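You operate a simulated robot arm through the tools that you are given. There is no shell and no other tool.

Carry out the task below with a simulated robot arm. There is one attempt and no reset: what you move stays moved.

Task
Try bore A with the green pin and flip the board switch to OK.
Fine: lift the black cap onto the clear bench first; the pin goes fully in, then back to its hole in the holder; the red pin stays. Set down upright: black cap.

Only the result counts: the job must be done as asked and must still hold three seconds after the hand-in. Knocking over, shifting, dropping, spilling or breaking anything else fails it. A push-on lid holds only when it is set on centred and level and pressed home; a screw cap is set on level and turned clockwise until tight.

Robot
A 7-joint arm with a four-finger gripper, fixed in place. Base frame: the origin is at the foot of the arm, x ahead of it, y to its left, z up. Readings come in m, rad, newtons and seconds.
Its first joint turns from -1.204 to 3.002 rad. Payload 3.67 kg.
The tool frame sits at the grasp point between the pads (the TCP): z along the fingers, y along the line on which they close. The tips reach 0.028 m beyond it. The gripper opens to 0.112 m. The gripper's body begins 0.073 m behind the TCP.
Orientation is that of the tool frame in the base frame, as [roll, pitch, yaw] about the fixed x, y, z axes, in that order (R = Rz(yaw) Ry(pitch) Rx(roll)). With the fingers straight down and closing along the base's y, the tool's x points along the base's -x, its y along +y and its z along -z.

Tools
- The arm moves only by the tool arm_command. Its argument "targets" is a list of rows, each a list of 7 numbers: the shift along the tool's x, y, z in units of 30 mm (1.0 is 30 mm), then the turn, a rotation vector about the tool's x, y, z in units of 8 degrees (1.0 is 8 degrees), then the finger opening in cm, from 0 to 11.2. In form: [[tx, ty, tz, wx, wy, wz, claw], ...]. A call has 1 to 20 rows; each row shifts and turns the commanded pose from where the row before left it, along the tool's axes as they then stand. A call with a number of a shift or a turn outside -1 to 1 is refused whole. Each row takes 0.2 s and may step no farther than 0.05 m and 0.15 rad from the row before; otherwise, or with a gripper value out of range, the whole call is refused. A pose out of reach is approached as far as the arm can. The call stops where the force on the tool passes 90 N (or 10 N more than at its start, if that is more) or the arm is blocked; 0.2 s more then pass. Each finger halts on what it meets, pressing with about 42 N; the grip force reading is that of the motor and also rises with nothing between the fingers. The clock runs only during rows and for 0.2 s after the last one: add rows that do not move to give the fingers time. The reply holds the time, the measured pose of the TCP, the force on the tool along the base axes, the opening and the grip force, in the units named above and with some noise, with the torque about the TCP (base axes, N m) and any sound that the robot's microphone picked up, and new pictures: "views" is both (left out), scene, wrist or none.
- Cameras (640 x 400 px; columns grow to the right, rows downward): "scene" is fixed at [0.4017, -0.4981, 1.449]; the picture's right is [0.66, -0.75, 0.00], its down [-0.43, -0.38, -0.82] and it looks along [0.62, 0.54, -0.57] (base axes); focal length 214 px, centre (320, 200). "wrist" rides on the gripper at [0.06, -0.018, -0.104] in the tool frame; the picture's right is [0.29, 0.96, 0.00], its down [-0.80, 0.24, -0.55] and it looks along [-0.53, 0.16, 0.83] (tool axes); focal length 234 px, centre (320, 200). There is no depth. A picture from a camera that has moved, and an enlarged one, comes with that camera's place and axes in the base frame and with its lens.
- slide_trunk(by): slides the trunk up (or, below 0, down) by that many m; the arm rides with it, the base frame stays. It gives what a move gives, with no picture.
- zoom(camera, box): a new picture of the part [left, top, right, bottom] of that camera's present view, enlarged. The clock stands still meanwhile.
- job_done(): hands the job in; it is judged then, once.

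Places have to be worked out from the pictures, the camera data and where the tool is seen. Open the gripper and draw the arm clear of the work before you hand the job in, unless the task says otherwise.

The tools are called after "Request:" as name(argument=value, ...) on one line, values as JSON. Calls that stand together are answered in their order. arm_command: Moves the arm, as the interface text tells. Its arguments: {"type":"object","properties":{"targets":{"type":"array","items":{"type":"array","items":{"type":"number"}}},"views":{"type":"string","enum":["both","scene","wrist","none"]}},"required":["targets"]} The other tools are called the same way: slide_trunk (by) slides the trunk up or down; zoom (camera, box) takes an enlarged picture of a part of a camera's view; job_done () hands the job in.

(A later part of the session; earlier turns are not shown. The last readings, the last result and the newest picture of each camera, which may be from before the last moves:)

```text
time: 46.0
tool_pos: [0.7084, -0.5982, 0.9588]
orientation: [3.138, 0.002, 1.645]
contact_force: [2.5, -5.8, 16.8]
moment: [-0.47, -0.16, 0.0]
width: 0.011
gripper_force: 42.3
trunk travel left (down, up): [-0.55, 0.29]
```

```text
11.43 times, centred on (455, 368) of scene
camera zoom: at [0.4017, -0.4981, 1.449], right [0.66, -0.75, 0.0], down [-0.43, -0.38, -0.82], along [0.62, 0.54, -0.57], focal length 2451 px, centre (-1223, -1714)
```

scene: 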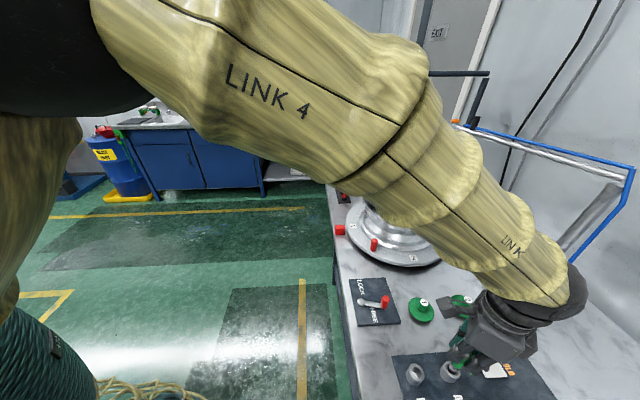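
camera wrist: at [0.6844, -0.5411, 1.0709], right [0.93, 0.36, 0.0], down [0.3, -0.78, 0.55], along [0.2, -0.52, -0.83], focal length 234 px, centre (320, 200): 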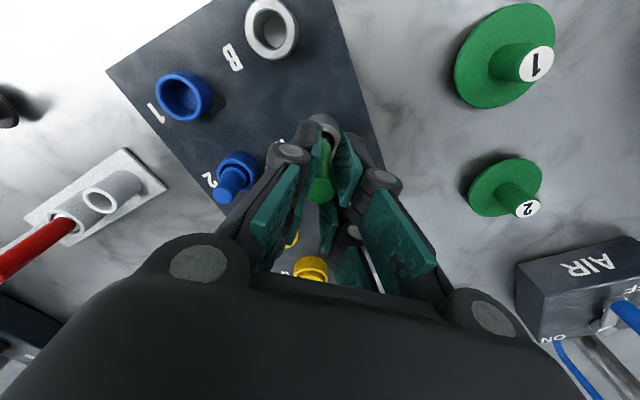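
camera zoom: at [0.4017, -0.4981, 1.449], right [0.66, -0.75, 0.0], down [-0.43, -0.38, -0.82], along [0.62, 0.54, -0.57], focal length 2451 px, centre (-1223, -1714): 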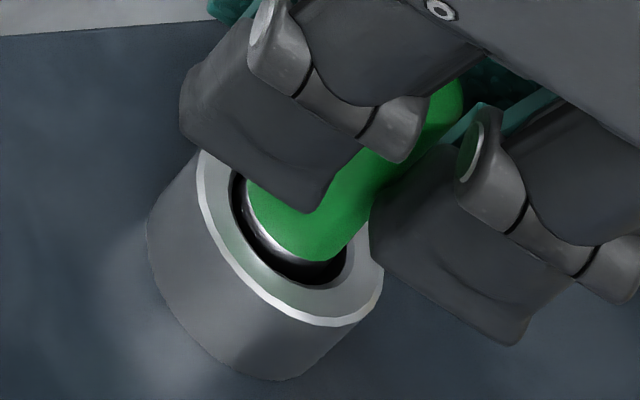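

Contact of 17 N at z 0.9588 with the silver part inside the bore — it appears bottomed. I press a little more to confirm it is fully home.

Request:
arm_command(targets=[[0, 0, 0.06, 0, 0, 0, 0.6], [0, 0, 0.0, 0, 0, 0, 0.6]], views="wrist")

Request:
zoom(camera="scene", box=[435, 350, 475, 385])

Request:
zoom(camera="wrist", box=[290, 100, 360, 160])

```text
time: 46.6
tool_pos: [0.7082, -0.5963, 0.9584]
orientation: [3.135, 0.003, 1.646]
contact_force: [6.1, -12.6, 37.4]
moment: [-0.91, -0.53, -0.01]
width: 0.0111
gripper_force: 42.0
trunk travel left (down, up): [-0.55, 0.29]
camera wrist: at [0.6843, -0.5388, 1.0631], right [0.93, 0.36, 0.0], down [0.3, -0.78, 0.56], along [0.2, -0.52, -0.83], focal length 234 px, centre (320, 200)
```

wrist: 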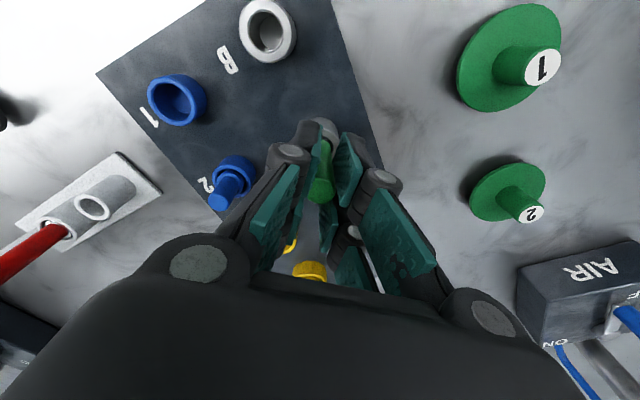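

```text
11.43 times, centred on (455, 368) of scene
camera zoom: at [0.4017, -0.4981, 1.449], right [0.66, -0.75, 0.0], down [-0.43, -0.38, -0.82], along [0.62, 0.54, -0.57], focal length 2451 px, centre (-1223, -1714)
```

zoom: 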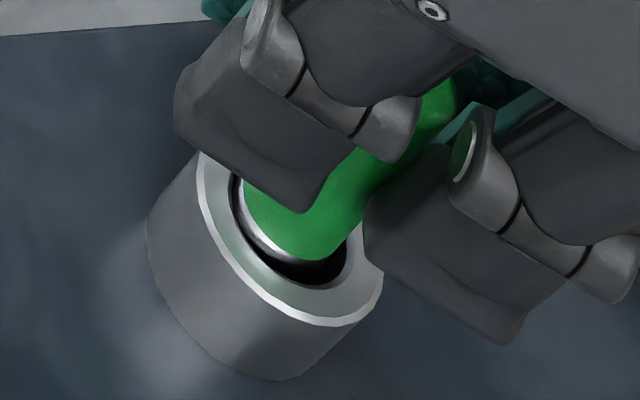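

```text
6.67 times, centred on (325, 130) of wrist
camera zoom: at [0.6843, -0.5388, 1.0631], right [0.93, 0.36, 0.0], down [0.3, -0.78, 0.56], along [0.2, -0.52, -0.83], focal length 1561 px, centre (287, 667)
```

zoom: 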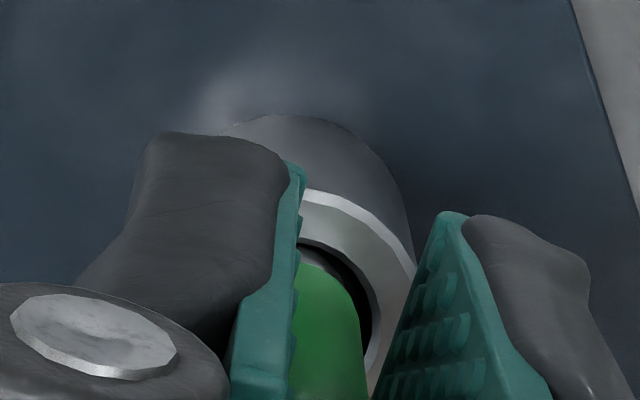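

It is rigidly bottomed (37 N with no further travel): the pin is fully in. I withdraw it straight up.

Request:
arm_command(targets=[[0, 0, -0.1, 0, 0, 0, 0.6], [0, 0, -0.1, 0, 0, 0, 0.6], [0, 0, -0.2, 0, 0, 0, 0.6], [0, 0, -0.3, 0, 0, 0, 0.6], [0, 0, -0.4, 0, 0, 0, 0.6], [0, 0, -0.5, 0, 0, 0, 0.6], [0, 0, 0, 0, 0, 0, 0.6]], views="both")

Request:
zoom(camera="scene", box=[410, 330, 490, 390])

Request:
zoom(camera="wrist", box=[290, 100, 360, 210])

```text
time: 48.2
tool_pos: [0.7088, -0.5989, 1.0004]
orientation: [-3.14, -0.001, 1.646]
contact_force: [-0.2, -0.3, -1.6]
moment: [0.02, 0.0, 0.0]
width: 0.0116
gripper_force: 42.3
trunk travel left (down, up): [-0.55, 0.29]
camera wrist: at [0.6859, -0.5409, 1.1052], right [0.93, 0.36, 0.0], down [0.3, -0.78, 0.55], along [0.2, -0.52, -0.83], focal length 234 px, centre (320, 200)
```

scene: 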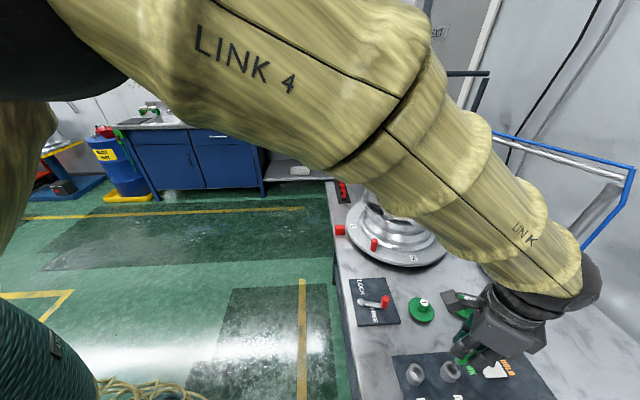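
wrist: 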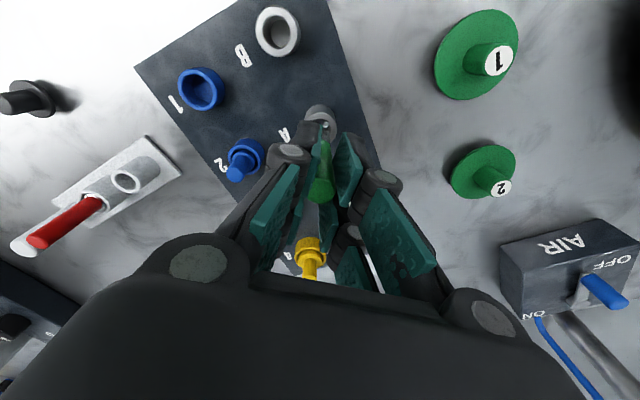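

```text
6.67 times, centred on (450, 360) of scene
camera zoom: at [0.4017, -0.4981, 1.449], right [0.66, -0.75, 0.0], down [-0.43, -0.38, -0.82], along [0.62, 0.54, -0.57], focal length 1430 px, centre (-547, -867)
```

zoom: 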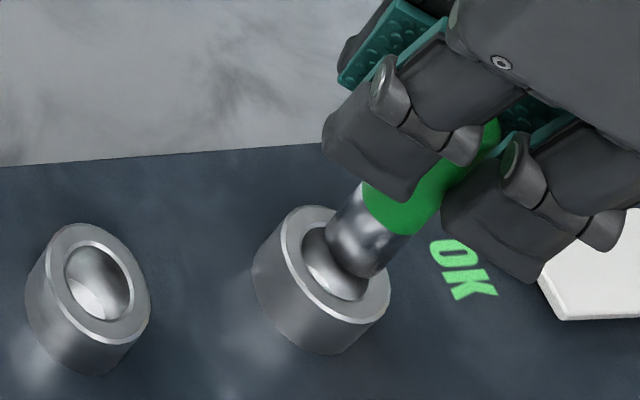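

```text
3.64 times, centred on (325, 155) of wrist
camera zoom: at [0.6859, -0.5409, 1.1052], right [0.93, 0.36, 0.0], down [0.3, -0.78, 0.55], along [0.2, -0.52, -0.83], focal length 852 px, centre (302, 364)
```

zoom: 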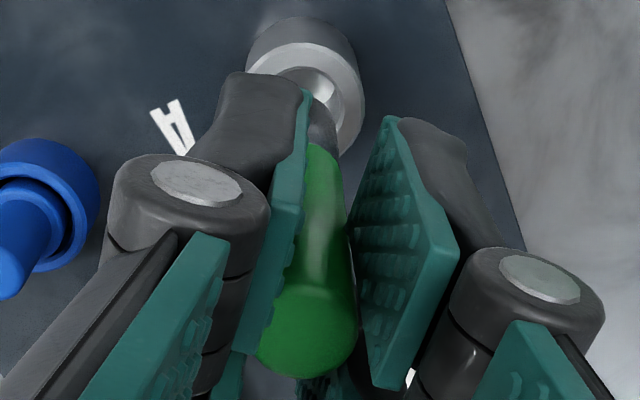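

The pin is still held the same way. I raise it clear and carry it back over the holder, retracing the commanded path exactly.

Request:
arm_command(targets=[[0, 0, -0.8, 0, 0, 0, 0.6], [0, 0, -0.9, 0, 0, 0, 0.6], [0, 0, -0.8, 0, 0, 0, 0.6], [-0.4938, -0.8062, 0, 0, 0, 0, 0.6], [-0.4938, -0.8062, 0, 0, 0, 0, 0.6], [-0.4938, -0.8062, 0, 0, 0, 0, 0.6], [-0.4938, -0.8062, 0, 0, 0, 0, 0.6], [-0.4938, -0.8062, 0, 0, 0, 0, 0.6], [-0.4938, -0.8062, 0, 0, 0, 0, 0.6], [-0.4938, -0.8062, 0, 0, 0, 0, 0.6], [0, 0, 0, 0, 0, 0, 0.6]], views="wrist")

Request:
zoom(camera="wrist", box=[250, 80, 390, 200])

```text
time: 50.6
tool_pos: [0.5455, -0.7119, 1.0765]
orientation: [3.141, 0.0, 1.647]
contact_force: [0.3, 0.6, -1.1]
moment: [0.0, 0.02, -0.01]
width: 0.0111
gripper_force: 42.1
trunk travel left (down, up): [-0.55, 0.29]
camera wrist: at [0.5236, -0.6551, 1.1813], right [0.93, 0.36, 0.0], down [0.3, -0.78, 0.55], along [0.2, -0.52, -0.83], focal length 234 px, centre (320, 200)
```

wrist: 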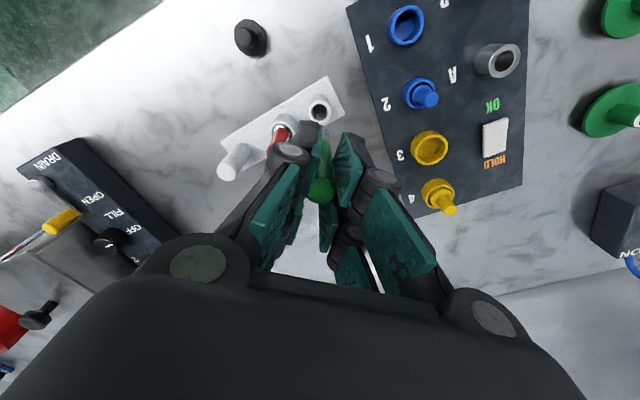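

```text
3.33 times, centred on (320, 140) of wrist
camera zoom: at [0.5236, -0.6551, 1.1813], right [0.93, 0.36, 0.0], down [0.3, -0.78, 0.55], along [0.2, -0.52, -0.83], focal length 781 px, centre (320, 400)
```

zoom: 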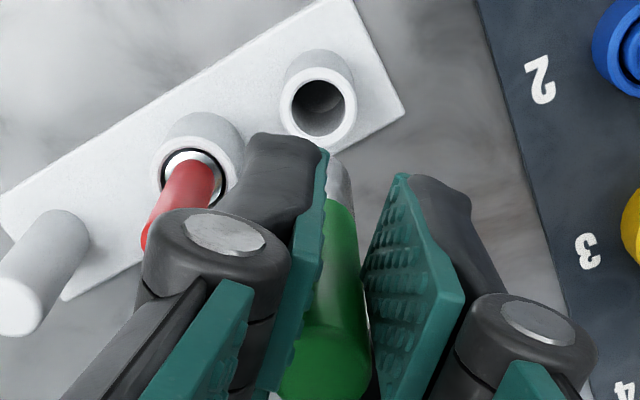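

Back over the holder, whose hole looks nearly on axis. I lower until the pin's end is about 10 mm above the rim and check.

Request:
arm_command(targets=[[0, 0, 0.7, 0, 0, 0, 0.6], [0, 0, 0.7, 0, 0, 0, 0.6], [0, 0, 0.7, 0, 0, 0, 0.6], [0, 0, 0.5, 0, 0, 0, 0.6], [0, 0, 0, 0, 0, 0, 0.6]], views="both")

Request:
zoom(camera="wrist", box=[290, 90, 360, 150])

Request:
zoom(camera="wrist", box=[250, 80, 390, 200])

```text
time: 51.8
tool_pos: [0.5463, -0.7128, 1.0]
orientation: [3.141, 0.001, 1.646]
contact_force: [0.8, 0.0, -0.6]
moment: [-0.03, -0.04, -0.02]
width: 0.0112
gripper_force: 42.1
trunk travel left (down, up): [-0.55, 0.29]
camera wrist: at [0.5229, -0.6549, 1.104], right [0.93, 0.36, 0.0], down [0.3, -0.78, 0.55], along [0.2, -0.52, -0.83], focal length 234 px, centre (320, 200)
```

scene: 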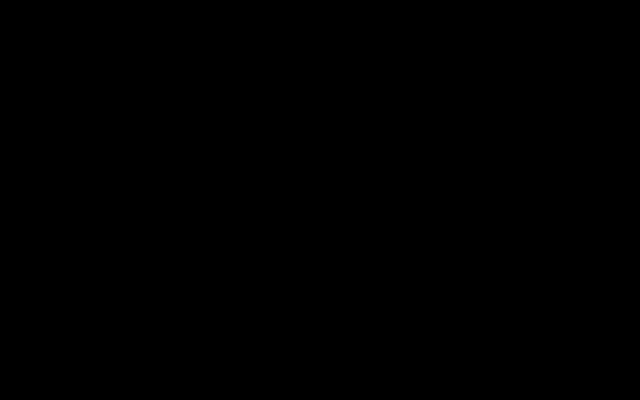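
wrist: 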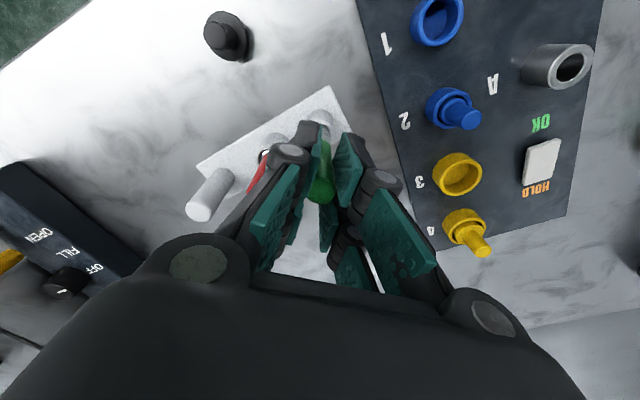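

```text
6.67 times, centred on (325, 120) of wrist
camera zoom: at [0.5229, -0.6549, 1.104], right [0.93, 0.36, 0.0], down [0.3, -0.78, 0.55], along [0.2, -0.52, -0.83], focal length 1561 px, centre (287, 733)
```

zoom: 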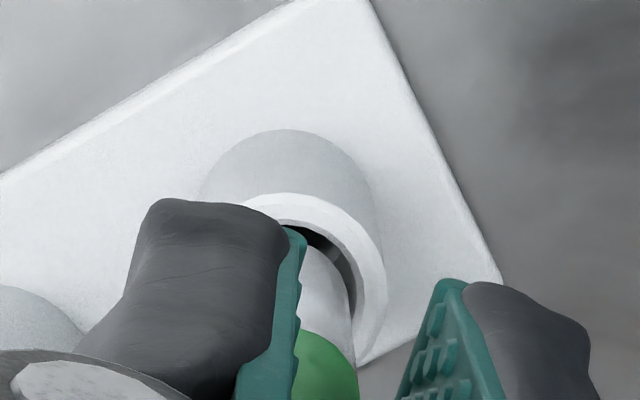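

```text
3.33 times, centred on (320, 140) of wrist
camera zoom: at [0.5229, -0.6549, 1.104], right [0.93, 0.36, 0.0], down [0.3, -0.78, 0.55], along [0.2, -0.52, -0.83], focal length 781 px, centre (320, 400)
```

zoom: 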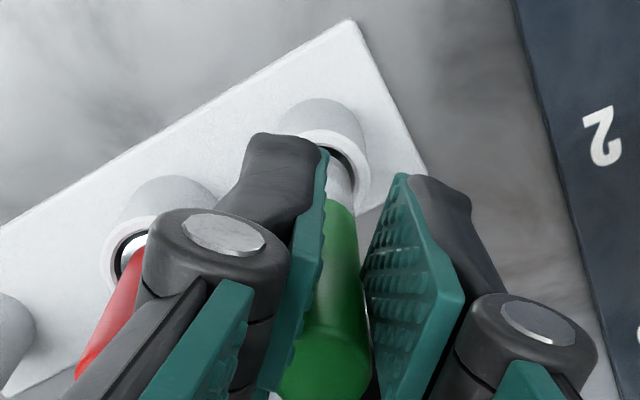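

The alignment estimate is uncertain by 1–2 mm, so I take a few still readings to average out the pose noise.

Request:
arm_command(targets=[[0, 0, 0, 0, 0, 0, 0.6]], views="none")

Request:
arm_command(targets=[[0, 0, 0, 0, 0, 0, 0.6]], views="none")

Request:
arm_command(targets=[[0, 0, 0, 0, 0, 0, 0.6]], views="none")

Request:
arm_command(targets=[[0, 0, 0, 0, 0, 0, 0.6]], views="none")

```text
time: 52.2
tool_pos: [0.5469, -0.7128, 0.9992]
orientation: [3.141, 0.001, 1.646]
contact_force: [-1.0, 0.2, -1.5]
moment: [0.0, 0.03, -0.01]
width: 0.0114
gripper_force: 41.9
trunk travel left (down, up): [-0.55, 0.29]
```

```text
time: 52.6
tool_pos: [0.5468, -0.7126, 0.9996]
orientation: [3.141, 0.0, 1.645]
contact_force: [0.8, -0.5, -1.4]
moment: [-0.03, -0.01, 0.01]
width: 0.0111
gripper_force: 42.2
trunk travel left (down, up): [-0.55, 0.29]
```

```text
time: 53.0
tool_pos: [0.5461, -0.7128, 1.0]
orientation: [3.141, 0.001, 1.648]
contact_force: [0.4, 0.7, -1.3]
moment: [0.0, 0.01, 0.02]
width: 0.011
gripper_force: 41.3
trunk travel left (down, up): [-0.55, 0.29]
```

```text
time: 53.4
tool_pos: [0.5465, -0.7127, 1.0]
orientation: [3.141, 0.0, 1.645]
contact_force: [0.0, -0.1, -0.6]
moment: [0.0, -0.02, 0.04]
width: 0.0112
gripper_force: 41.7
trunk travel left (down, up): [-0.55, 0.29]
```

Averaged, I'm about 1.3 mm off in -y from the pose where I gripped the pin; the pin itself hasn't moved in the grip. I correct that and lower slowly into the tube, watching forces.

Request:
arm_command(targets=[[-0.044, 0.013, 0, 0, 0, 0, 0.6], [0, 0, 0.1, 0, 0, 0, 0.6], [0, 0, 0.1, 0, 0, 0, 0.6], [0, 0, 0.1, 0, 0, 0, 0.6], [0, 0, 0, 0, 0, 0, 0.6]], views="wrist")

Request:
zoom(camera="wrist", box=[290, 90, 360, 150])

```text
time: 54.6
tool_pos: [0.5474, -0.7144, 0.9895]
orientation: [3.141, -0.001, 1.644]
contact_force: [0.7, 0.2, 0.1]
moment: [-0.01, -0.03, 0.02]
width: 0.0113
gripper_force: 41.9
trunk travel left (down, up): [-0.55, 0.29]
camera wrist: at [0.5244, -0.657, 1.0948], right [0.93, 0.36, 0.0], down [0.3, -0.78, 0.55], along [0.2, -0.52, -0.83], focal length 234 px, centre (320, 200)
```

wrist: 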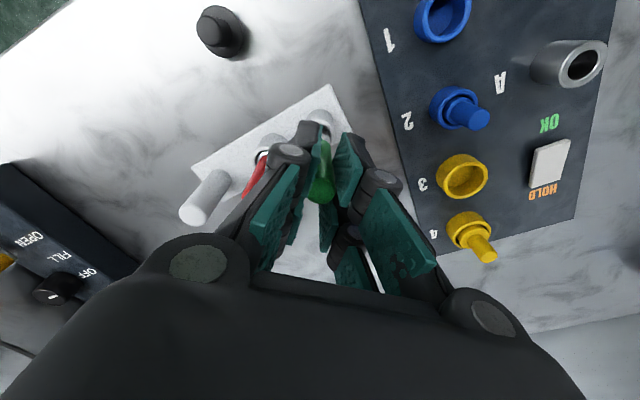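

```text
6.67 times, centred on (325, 120) of wrist
camera zoom: at [0.5244, -0.657, 1.0948], right [0.93, 0.36, 0.0], down [0.3, -0.78, 0.55], along [0.2, -0.52, -0.83], focal length 1561 px, centre (287, 733)
```

zoom: 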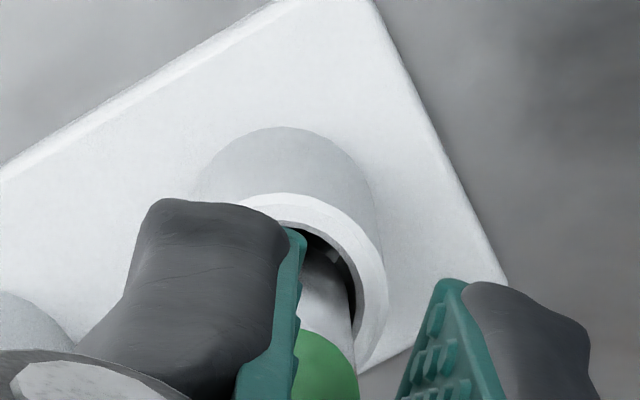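

No contact; the silver end is at the tube mouth. I continue down 9 mm.

Request:
arm_command(targets=[[0, 0, 0.1, 0, 0, 0, 0.6], [0, 0, 0.1, 0, 0, 0, 0.6], [0, 0, 0.1, 0, 0, 0, 0.6], [0, 0, 0, 0, 0, 0, 0.6]], views="wrist")

Request:
zoom(camera="wrist", box=[290, 90, 360, 150])

```text
time: 55.6
tool_pos: [0.5477, -0.7152, 0.9819]
orientation: [-3.14, 0.001, 1.645]
contact_force: [-0.3, 0.7, -1.7]
moment: [0.02, -0.04, -0.02]
width: 0.0112
gripper_force: 41.9
trunk travel left (down, up): [-0.55, 0.29]
camera wrist: at [0.5247, -0.6574, 1.0861], right [0.93, 0.36, 0.0], down [0.3, -0.78, 0.55], along [0.2, -0.52, -0.83], focal length 234 px, centre (320, 200)
```

wrist: 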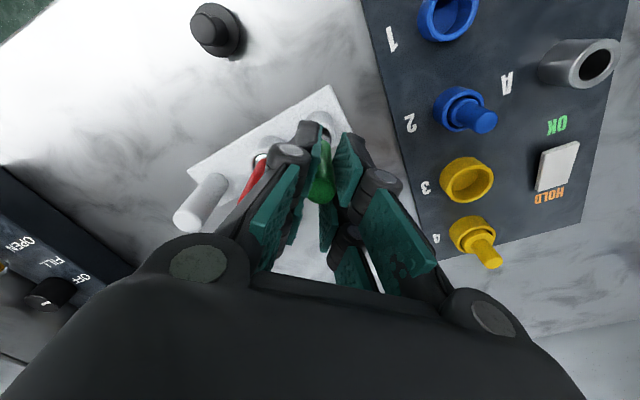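

```text
6.67 times, centred on (325, 120) of wrist
camera zoom: at [0.5247, -0.6574, 1.0861], right [0.93, 0.36, 0.0], down [0.3, -0.78, 0.55], along [0.2, -0.52, -0.83], focal length 1561 px, centre (287, 733)
```

zoom: 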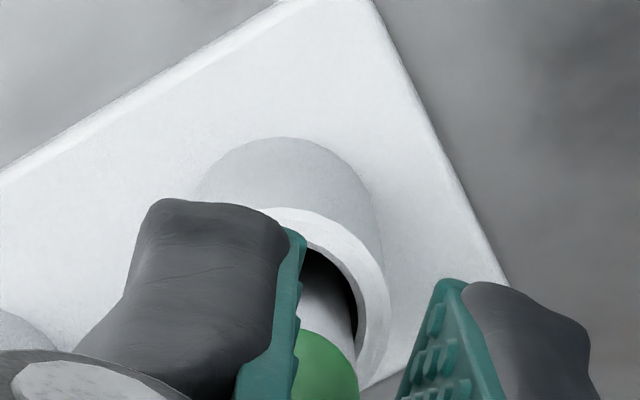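

The pin end is inside the tube with no side load. I continue down in 3 mm steps.

Request:
arm_command(targets=[[0, 0, 0.1, 0, 0, 0, 0.6], [0, 0, 0.1, 0, 0, 0, 0.6], [0, 0, 0.1, 0, 0, 0, 0.6], [0, 0, 0.1, 0, 0, 0, 0.6], [0, 0, 0, 0, 0, 0, 0.6]], views="wrist")

Request:
zoom(camera="wrist", box=[290, 90, 360, 150])

```text
time: 56.8
tool_pos: [0.5476, -0.7147, 0.9713]
orientation: [-3.141, 0.0, 1.645]
contact_force: [-0.3, -1.2, -0.9]
moment: [0.01, 0.03, 0.02]
width: 0.011
gripper_force: 42.0
trunk travel left (down, up): [-0.55, 0.29]
camera wrist: at [0.5247, -0.6572, 1.0745], right [0.93, 0.36, 0.0], down [0.3, -0.78, 0.55], along [0.2, -0.52, -0.83], focal length 234 px, centre (320, 200)
```

wrist: 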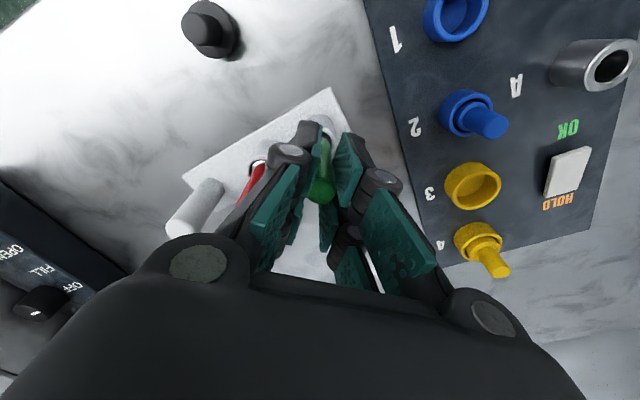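

```text
6.67 times, centred on (325, 120) of wrist
camera zoom: at [0.5247, -0.6572, 1.0745], right [0.93, 0.36, 0.0], down [0.3, -0.78, 0.55], along [0.2, -0.52, -0.83], focal length 1561 px, centre (287, 733)
```

zoom: 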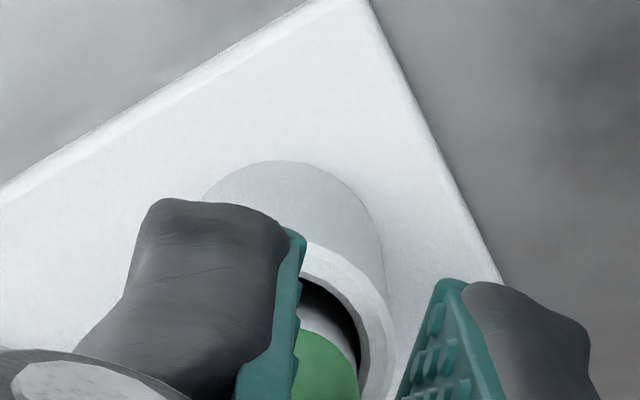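

Going in freely at z 0.971. I continue toward the seated height (0.9566).

Request:
arm_command(targets=[[0, 0, 0.1, 0, 0, 0, 0.6], [0, 0, 0.1, 0, 0, 0, 0.6], [0, 0, 0.1, 0, 0, 0, 0.6], [0, 0, 0, 0, 0, 0, 0.6]], views="none")

```text
time: 57.8
tool_pos: [0.5467, -0.7153, 0.9598]
orientation: [3.141, 0.0, 1.647]
contact_force: [-0.5, 0.1, -1.1]
moment: [0.02, 0.04, 0.03]
width: 0.0112
gripper_force: 42.3
trunk travel left (down, up): [-0.55, 0.29]
```

Request:
arm_command(targets=[[0, 0, 0.06, 0, 0, 0, 0.6], [0, 0, 0.06, 0, 0, 0, 0.6], [0, 0, 0, 0, 0, 0, 0.6]], views="wrist")

Request:
zoom(camera="wrist", box=[290, 100, 360, 160])

```text
time: 58.6
tool_pos: [0.5469, -0.7141, 0.9563]
orientation: [3.141, 0.0, 1.645]
contact_force: [0.1, -0.5, 4.1]
moment: [-0.02, 0.0, 0.01]
width: 0.0113
gripper_force: 42.0
trunk travel left (down, up): [-0.55, 0.29]
camera wrist: at [0.524, -0.6573, 1.0613], right [0.93, 0.36, 0.0], down [0.3, -0.78, 0.55], along [0.2, -0.52, -0.83], focal length 234 px, centre (320, 200)
```

wrist: 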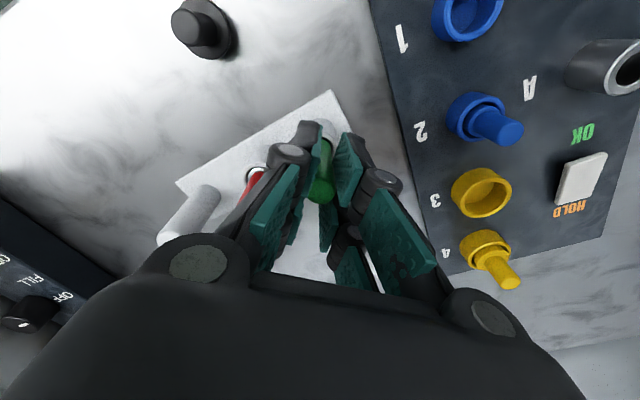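

```text
6.67 times, centred on (325, 130) of wrist
camera zoom: at [0.524, -0.6573, 1.0613], right [0.93, 0.36, 0.0], down [0.3, -0.78, 0.55], along [0.2, -0.52, -0.83], focal length 1561 px, centre (287, 667)
```

zoom: 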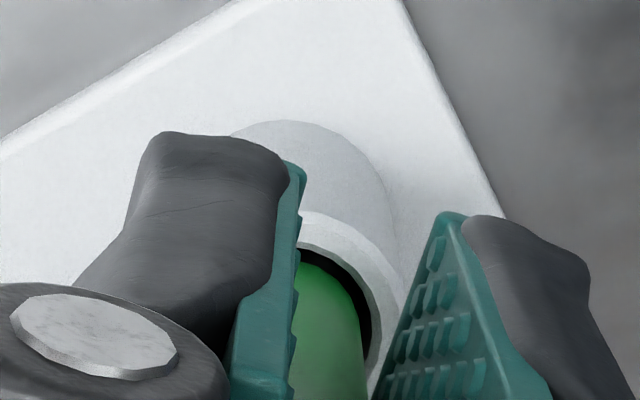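

Light contact (about 5 N) at z 0.9563, exactly the original seated height, so the pin is home. I open the fingers.

Request:
arm_command(targets=[[0, 0, 0, 0, 0, 0, 1.6], [0, 0, 0, 0, 0, 0, 2.4], [0, 0, 0, 0, 0, 0, 3.2], [0, 0, 0, 0, 0, 0, 3.6], [0, 0, 0, 0, 0, 0, 3.6]], views="wrist")

Request:
zoom(camera="wrist", box=[240, 110, 400, 250])

```text
time: 59.8
tool_pos: [0.5467, -0.7155, 0.956]
orientation: [3.141, 0.0, 1.645]
contact_force: [0.7, 0.4, 0.1]
moment: [0.0, 0.02, 0.02]
width: 0.0362
gripper_force: 0.1
trunk travel left (down, up): [-0.55, 0.29]
camera wrist: at [0.5241, -0.6575, 1.0608], right [0.93, 0.36, 0.0], down [0.3, -0.78, 0.55], along [0.2, -0.52, -0.83], focal length 234 px, centre (320, 200)
```

wrist: 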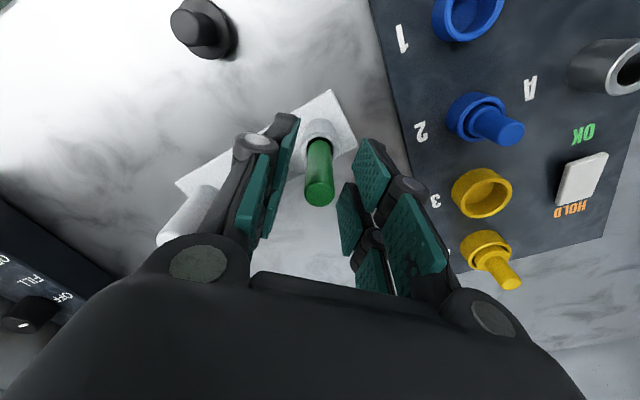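

```text
2.86 times, centred on (320, 180) of wrist
camera zoom: at [0.5241, -0.6575, 1.0608], right [0.93, 0.36, 0.0], down [0.3, -0.78, 0.55], along [0.2, -0.52, -0.83], focal length 669 px, centre (320, 257)
```

zoom: 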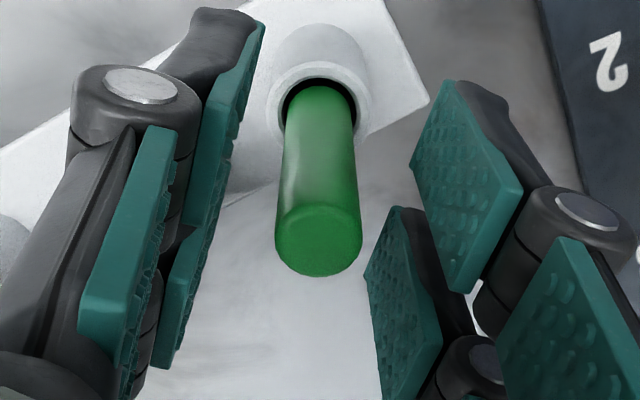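

The green pin stands in its hole as before. I rise straight up, turn the gripper back square to the board, and move toward the switch.

Request:
arm_command(targets=[[0, 0, -0.4, 0, 0, 0, 3.6], [0, 0, -0.8, 0, 0, 0, 3.6], [0, 0, -0.9, 0, 0, 0, 3.6], [0, 0, -0.9, 0, 0, 0, 3.6], [0, 0, -0.5, 0, 0, 0, 3.6], [0, 0, 0, 0, 0, -1, 3.6], [0, 0, 0, 0, 0, -1, 3.6], [0, 0, 0, 0, 0, -1, 3.6], [0, 0, 0, 0, 0, -1, 3.6], [0, 0, 0, 0, 0, -1, 3.6], [-0.27, 0.94, 0, 0, 0, 0, 5], [-0.27, 0.94, 0, 0, 0, 0, 5], [-0.27, 0.94, 0, 0, 0, 0, 5], [-0.27, 0.94, 0, 0, 0, 0, 5], [-0.27, 0.94, 0, 0, 0, 0, 5], [-0.27, 0.94, 0, 0, 0, 0, 5], [-0.27, 0.94, 0, 0, 0, 0, 5], [0, 0, 0, 0, 0, 0, 5]], views="both")

Request:
zoom(camera="wrist", box=[250, 80, 390, 200])

Request:
zoom(camera="scene", box=[400, 320, 540, 400])

```text
time: 63.6
tool_pos: [0.7284, -0.6187, 1.0624]
orientation: [3.14, 0.001, 2.344]
contact_force: [-0.2, -0.1, -0.1]
moment: [0.02, 0.0, -0.01]
width: 0.0501
gripper_force: 0.0
trunk travel left (down, up): [-0.55, 0.29]
camera wrist: at [0.6724, -0.5891, 1.1657], right [0.48, 0.88, 0.0], down [0.73, -0.4, 0.55], along [0.49, -0.27, -0.83], focal length 234 px, centre (320, 200)
```

scene: 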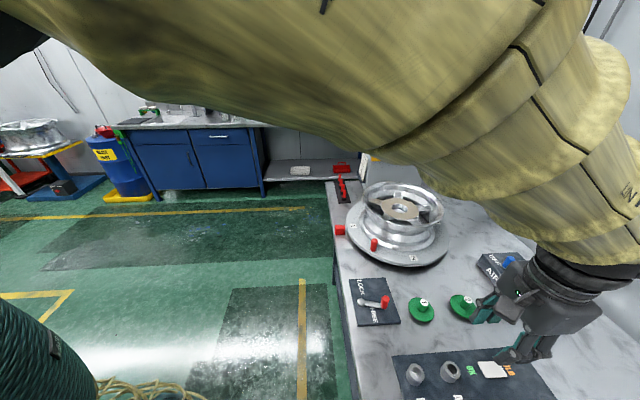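
wrist: 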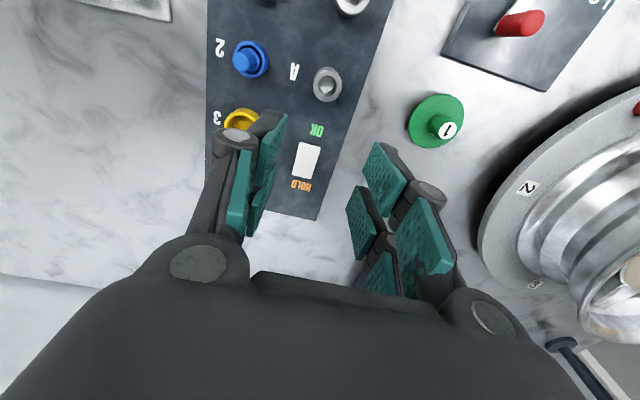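

```text
3.33 times, centred on (320, 140) of wrist
camera zoom: at [0.6724, -0.5891, 1.1657], right [0.48, 0.88, 0.0], down [0.73, -0.4, 0.55], along [0.49, -0.27, -0.83], focal length 781 px, centre (320, 400)
```

zoom: 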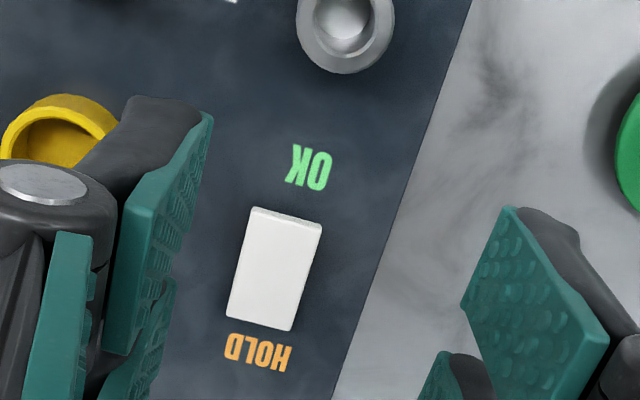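

```text
4.57 times, centred on (470, 360) of scene
camera zoom: at [0.4017, -0.4981, 1.449], right [0.66, -0.75, 0.0], down [-0.43, -0.38, -0.82], along [0.62, 0.54, -0.57], focal length 980 px, centre (-366, -531)
```

zoom: 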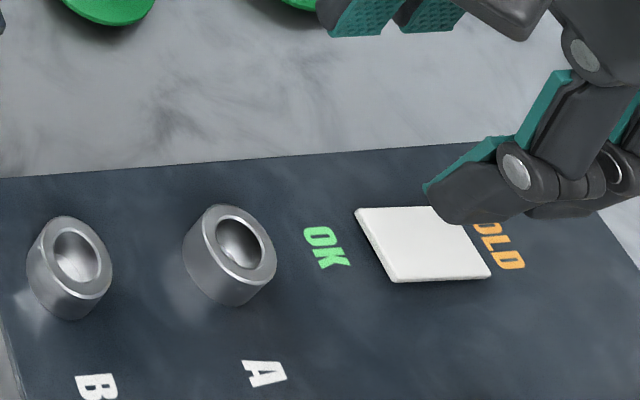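

The rocker's OK end is the raised one, at about p2 = 0.997 (radius about 1.0 m), so HOLD is currently pressed. I close the fingers and move out over the OK end to see if the arm reaches it.

Request:
arm_command(targets=[[-0.3, 0.02, 0.2, 0, 0, 0, 3], [-0.5, 0, 0.4, 0, 0, 0, 1], [-0.5, 0, 0.4, 0, 0, 0, 0], [-0.45, 0, 0.4, 0, 0, 0, 0], [0, 0, 0, 0, 0, 0, 0], [0, 0, 0, 0, 0, 0, 0]], views="both")

Request:
zoom(camera="wrist", box=[250, 80, 390, 200])

Request:
zoom(camera="scene", box=[420, 320, 560, 400])

```text
time: 65.0
tool_pos: [0.7646, -0.6562, 1.0175]
orientation: [-3.14, -0.002, 2.342]
contact_force: [0.4, 0.2, 1.3]
moment: [-0.02, 0.0, 0.01]
width: 0.0
gripper_force: 35.4
trunk travel left (down, up): [-0.55, 0.29]
camera wrist: at [0.7104, -0.6263, 1.1224], right [0.48, 0.88, 0.0], down [0.73, -0.4, 0.55], along [0.48, -0.27, -0.83], focal length 234 px, centre (320, 200)
```

scene: 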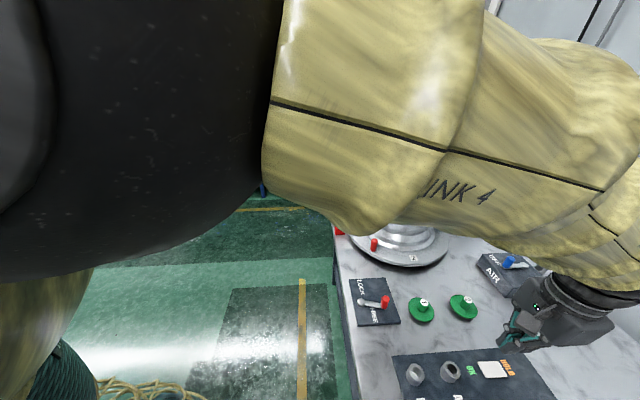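
wrist: 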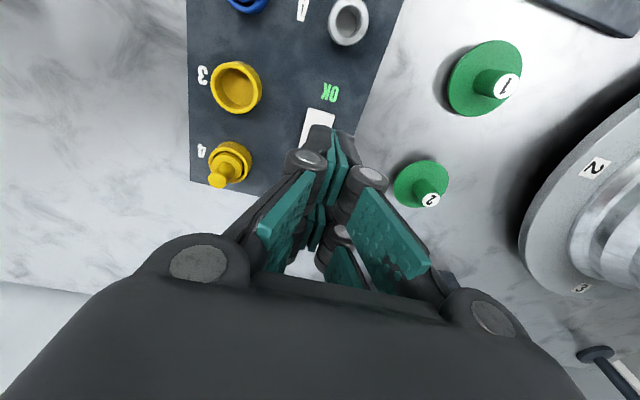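

```text
3.33 times, centred on (320, 140) of wrist
camera zoom: at [0.7104, -0.6263, 1.1224], right [0.48, 0.88, 0.0], down [0.73, -0.4, 0.55], along [0.48, -0.27, -0.83], focal length 781 px, centre (320, 400)
```

zoom: 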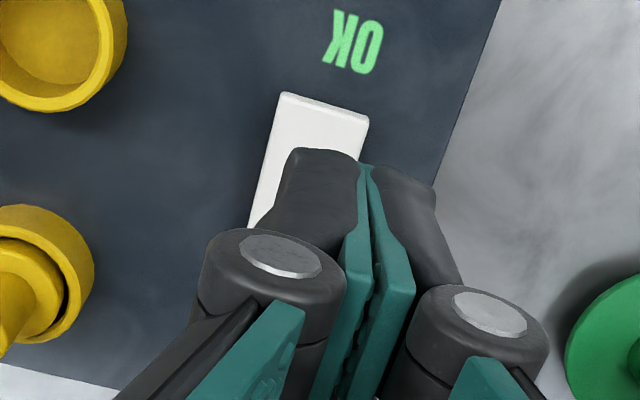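

```text
4.57 times, centred on (490, 360) of scene
camera zoom: at [0.4017, -0.4981, 1.449], right [0.66, -0.75, 0.0], down [-0.43, -0.38, -0.82], along [0.62, 0.54, -0.57], focal length 980 px, centre (-457, -531)
```

zoom: 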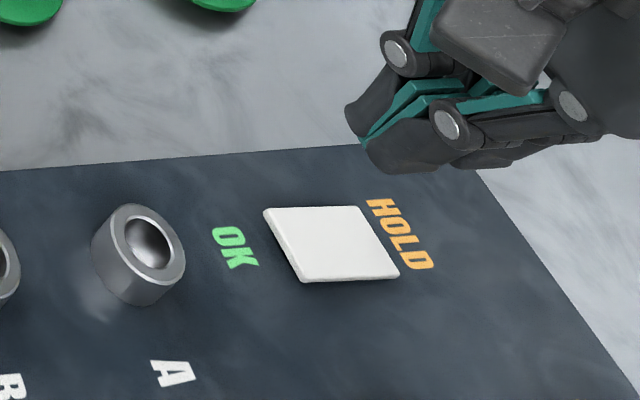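

The arm reaches: the tip is over the rocker, about 7 mm in from its OK edge. I shift 3 mm toward the edge and descend to about 30 mm above it.

Request:
arm_command(targets=[[0.1, 0, 0.7, 0, 0, 0, 0], [0, 0, 0.7, 0, 0, 0, 0], [0, 0, 0.7, 0, 0, 0, 0], [0, 0, 0.2, 0, 0, 0, 0], [0, 0, 0, 0, 0, 0, 0]], views="both")

Request:
zoom(camera="scene", box=[440, 330, 540, 400])

Request:
zoom(camera="wrist", box=[250, 80, 390, 200])

```text
time: 66.2
tool_pos: [0.7643, -0.6539, 0.9504]
orientation: [-3.141, 0.0, 2.344]
contact_force: [0.0, -0.4, -0.1]
moment: [-0.01, -0.02, -0.01]
width: 0.0003
gripper_force: 35.8
trunk travel left (down, up): [-0.55, 0.29]
camera wrist: at [0.7083, -0.6243, 1.0548], right [0.48, 0.88, 0.0], down [0.73, -0.4, 0.55], along [0.48, -0.27, -0.83], focal length 234 px, centre (320, 200)
```

scene: 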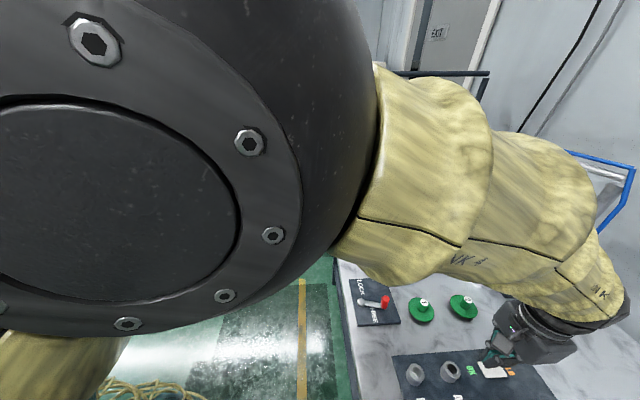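
wrist: 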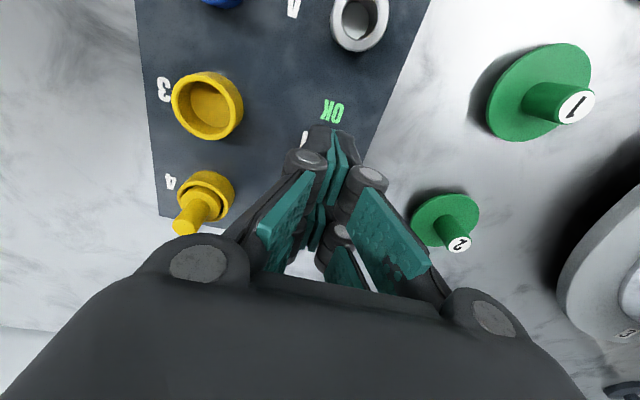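

```text
5.71 times, centred on (490, 365) of scene
camera zoom: at [0.4017, -0.4981, 1.449], right [0.66, -0.75, 0.0], down [-0.43, -0.38, -0.82], along [0.62, 0.54, -0.57], focal length 1226 px, centre (-651, -743)
```

zoom: 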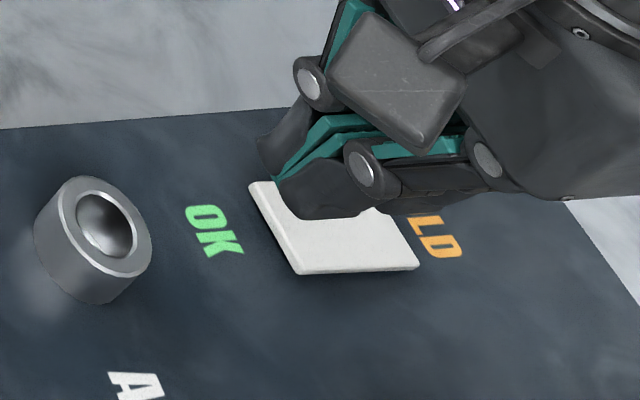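

```text
3.33 times, centred on (320, 140) of wrist
camera zoom: at [0.7083, -0.6243, 1.0548], right [0.48, 0.88, 0.0], down [0.73, -0.4, 0.55], along [0.48, -0.27, -0.83], focal length 781 px, centre (320, 400)
```

zoom: 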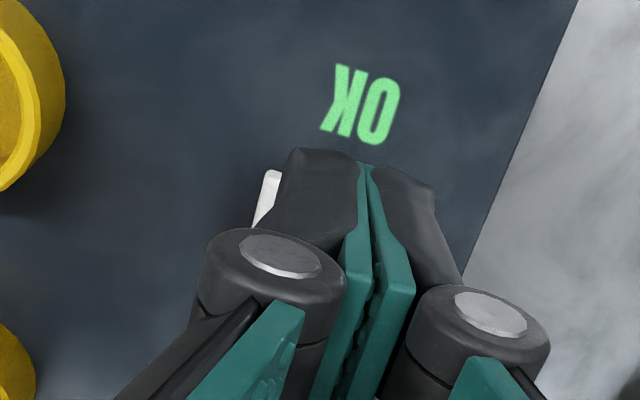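

The scene zoom shows each finger is two prongs spread about ±23 mm around the tool axis, so pressing must be shifted: with the TCP at p2 ≈ 0.991 the far prongs bear on the rocker's OK half only. I shift 11 mm back and descend to just above it.

Request:
arm_command(targets=[[0.36, 0.02, 0, 0, 0, 0, 0], [0, 0, 0.3, 0, 0, 0, 0], [0, 0, 0.3, 0, 0, 0, 0], [0, 0, 0.2, 0, 0, 0, 0], [0, 0, 0, 0, 0, 0, 0]], views="both")

Request:
zoom(camera="scene", box=[440, 330, 540, 400])

Request:
zoom(camera="wrist", box=[250, 80, 390, 200])

```text
time: 67.4
tool_pos: [0.7568, -0.6448, 0.9265]
orientation: [-3.14, 0.0, 2.343]
contact_force: [0.3, 0.1, 0.4]
moment: [0.02, 0.0, 0.0]
width: 0.0
gripper_force: 35.6
trunk travel left (down, up): [-0.55, 0.29]
camera wrist: at [0.7015, -0.6153, 1.0314], right [0.48, 0.88, 0.0], down [0.73, -0.4, 0.55], along [0.48, -0.27, -0.83], focal length 234 px, centre (320, 200)
```

scene: 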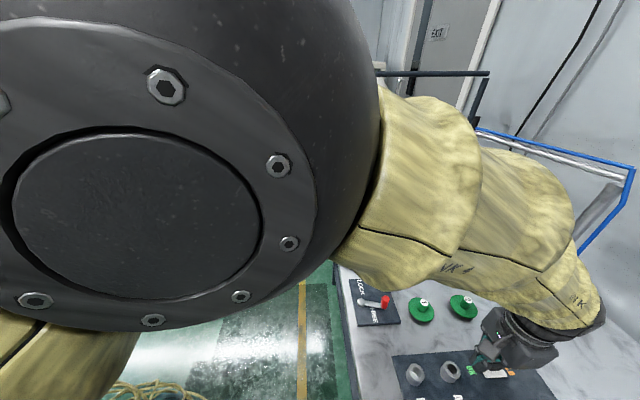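
wrist: 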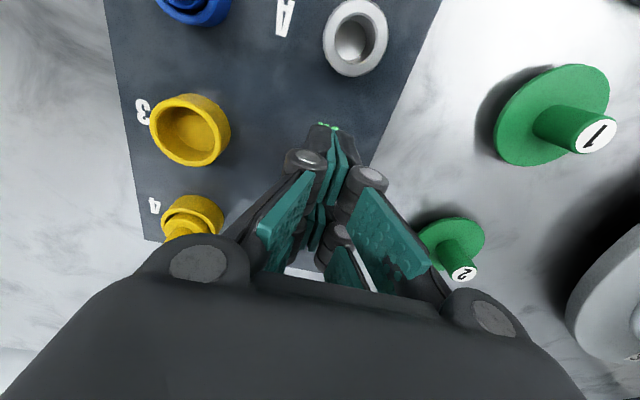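

```text
5.71 times, centred on (490, 365) of scene
camera zoom: at [0.4017, -0.4981, 1.449], right [0.66, -0.75, 0.0], down [-0.43, -0.38, -0.82], along [0.62, 0.54, -0.57], focal length 1226 px, centre (-651, -743)
```

zoom: 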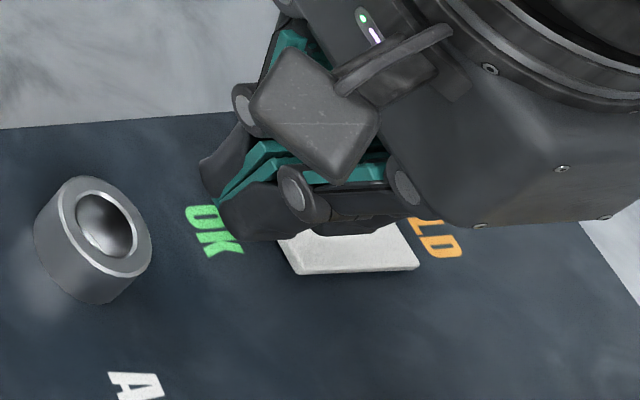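

```text
3.33 times, centred on (320, 140) of wrist
camera zoom: at [0.7015, -0.6153, 1.0314], right [0.48, 0.88, 0.0], down [0.73, -0.4, 0.55], along [0.48, -0.27, -0.83], focal length 781 px, centre (320, 400)
```

zoom: 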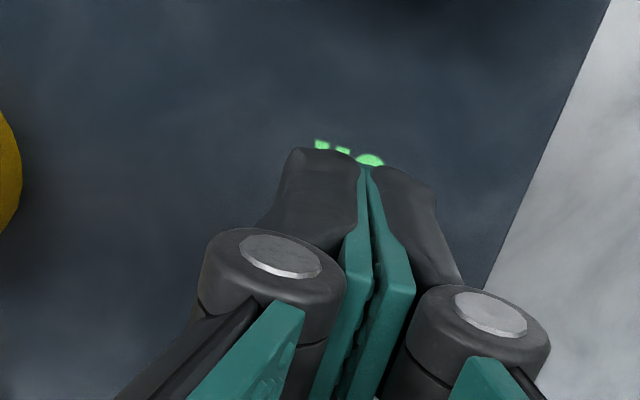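

TCP is at p2 = 0.990. I now descend in 2 mm steps watching force and sound.

Request:
arm_command(targets=[[0, 0, 0.07, 0, 0, 0, 0], [0, 0, 0.07, 0, 0, 0, 0], [0, 0, 0.07, 0, 0, 0, 0], [0, 0, 0, 0, 0, 0, 0]], views="none")

```text
time: 68.4
tool_pos: [0.7572, -0.6449, 0.9198]
orientation: [-3.142, 0.0, 2.343]
contact_force: [-1.2, -0.1, 0.1]
moment: [-0.03, 0.02, -0.01]
width: 0.0
gripper_force: 35.9
trunk travel left (down, up): [-0.55, 0.29]
```

Request:
arm_command(targets=[[0, 0, 0.07, 0, 0, 0, 0], [0, 0, 0.07, 0, 0, 0, 0], [0, 0, 0, 0, 0, 0, 0]], views="none")

```text
time: 69.2
tool_pos: [0.7573, -0.6445, 0.9162]
orientation: [-3.141, 0.001, 2.342]
contact_force: [1.1, -0.2, -0.2]
moment: [0.04, 0.03, 0.01]
width: 0.0
gripper_force: 35.4
trunk travel left (down, up): [-0.55, 0.29]
```

No contact yet at z 0.916 (tips at about 0.888). Continuing in small steps.

Request:
arm_command(targets=[[0, 0, 0.07, 0, 0, 0, 0], [0, 0, 0.07, 0, 0, 0, 0], [0, 0, 0, 0, 0, 0, 0]], views="none")

Request:
zoom(camera="scene", box=[440, 330, 540, 400])

```text
time: 70.0
tool_pos: [0.7562, -0.6437, 0.9113]
orientation: [3.141, -0.001, 2.344]
contact_force: [1.0, 0.2, -0.7]
moment: [0.02, 0.0, 0.0]
width: 0.0002
gripper_force: 35.6
trunk travel left (down, up): [-0.55, 0.29]
```

```text
5.71 times, centred on (490, 365) of scene
camera zoom: at [0.4017, -0.4981, 1.449], right [0.66, -0.75, 0.0], down [-0.43, -0.38, -0.82], along [0.62, 0.54, -0.57], focal length 1226 px, centre (-651, -743)
```

zoom: 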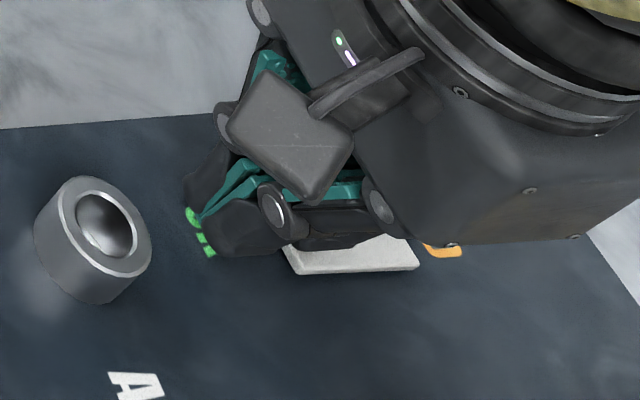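

Still no contact at z 0.911; the rocker hasn't moved. Continuing.

Request:
arm_command(targets=[[0, 0, 0.07, 0, 0, 0, 0], [0, 0, 0, 0, 0, 0, 0]], views="none")

Request:
arm_command(targets=[[0, 0, 0.07, 0, 0, 0, 0], [0, 0, 0, 0, 0, 0, 0]], views="none")

```text
time: 70.6
tool_pos: [0.7561, -0.6446, 0.9096]
orientation: [3.141, -0.002, 2.345]
contact_force: [0.1, -0.2, -0.2]
moment: [-0.04, 0.06, 0.01]
width: 0.0
gripper_force: 35.3
trunk travel left (down, up): [-0.55, 0.29]
```

```text
time: 71.2
tool_pos: [0.7561, -0.6439, 0.9076]
orientation: [3.141, -0.001, 2.343]
contact_force: [0.4, 0.5, -0.8]
moment: [0.01, -0.04, -0.02]
width: 0.0
gripper_force: 35.2
trunk travel left (down, up): [-0.55, 0.29]
```

Still free at z 0.9076. I look closely before going lower.

Request:
zoom(camera="scene", box=[455, 350, 515, 392])

Request:
arm_command(targets=[[0, 0, 0, 0, 0, 0, 0]], views="wrist")

Request:
zoom(camera="wrist", box=[290, 100, 350, 280])

```text
9.52 times, centred on (485, 371) of scene
camera zoom: at [0.4017, -0.4981, 1.449], right [0.66, -0.75, 0.0], down [-0.43, -0.38, -0.82], along [0.62, 0.54, -0.57], focal length 2043 px, centre (-1251, -1429)
```

zoom: 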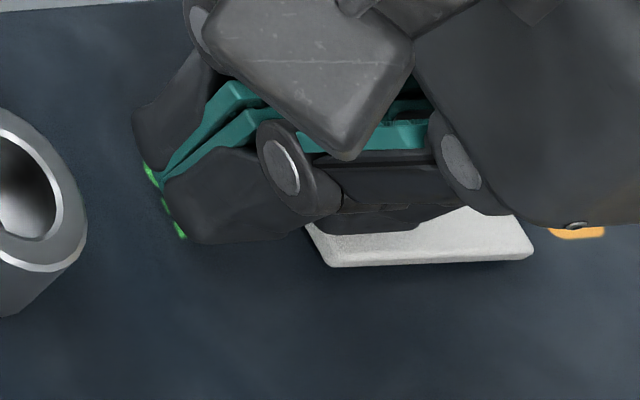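

```text
time: 71.6
tool_pos: [0.7574, -0.6453, 0.9067]
orientation: [3.141, -0.001, 2.345]
contact_force: [-0.9, -0.6, -0.4]
moment: [0.03, 0.0, -0.01]
width: 0.0002
gripper_force: 35.3
trunk travel left (down, up): [-0.55, 0.29]
camera wrist: at [0.7014, -0.6152, 1.0122], right [0.48, 0.88, 0.0], down [0.73, -0.4, 0.55], along [0.48, -0.27, -0.83], focal length 234 px, centre (320, 200)
```

wrist: 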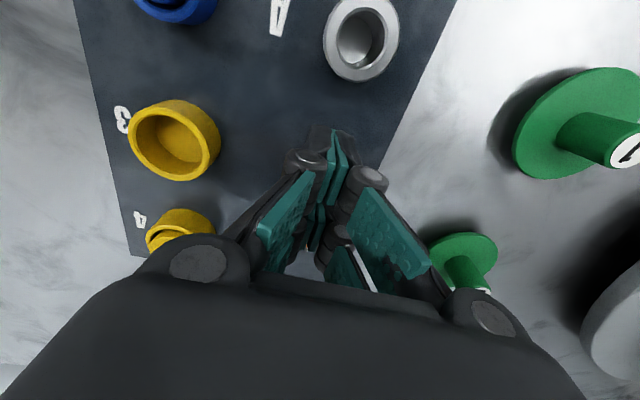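

```text
2.22 times, centred on (320, 190) of wrist
camera zoom: at [0.7014, -0.6152, 1.0122], right [0.48, 0.88, 0.0], down [0.73, -0.4, 0.55], along [0.48, -0.27, -0.83], focal length 520 px, centre (320, 222)
```

zoom: 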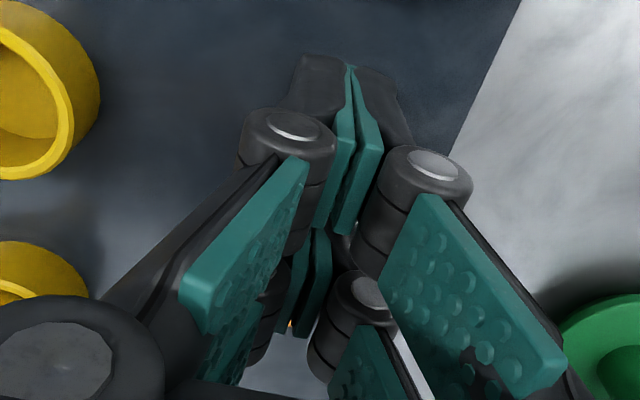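

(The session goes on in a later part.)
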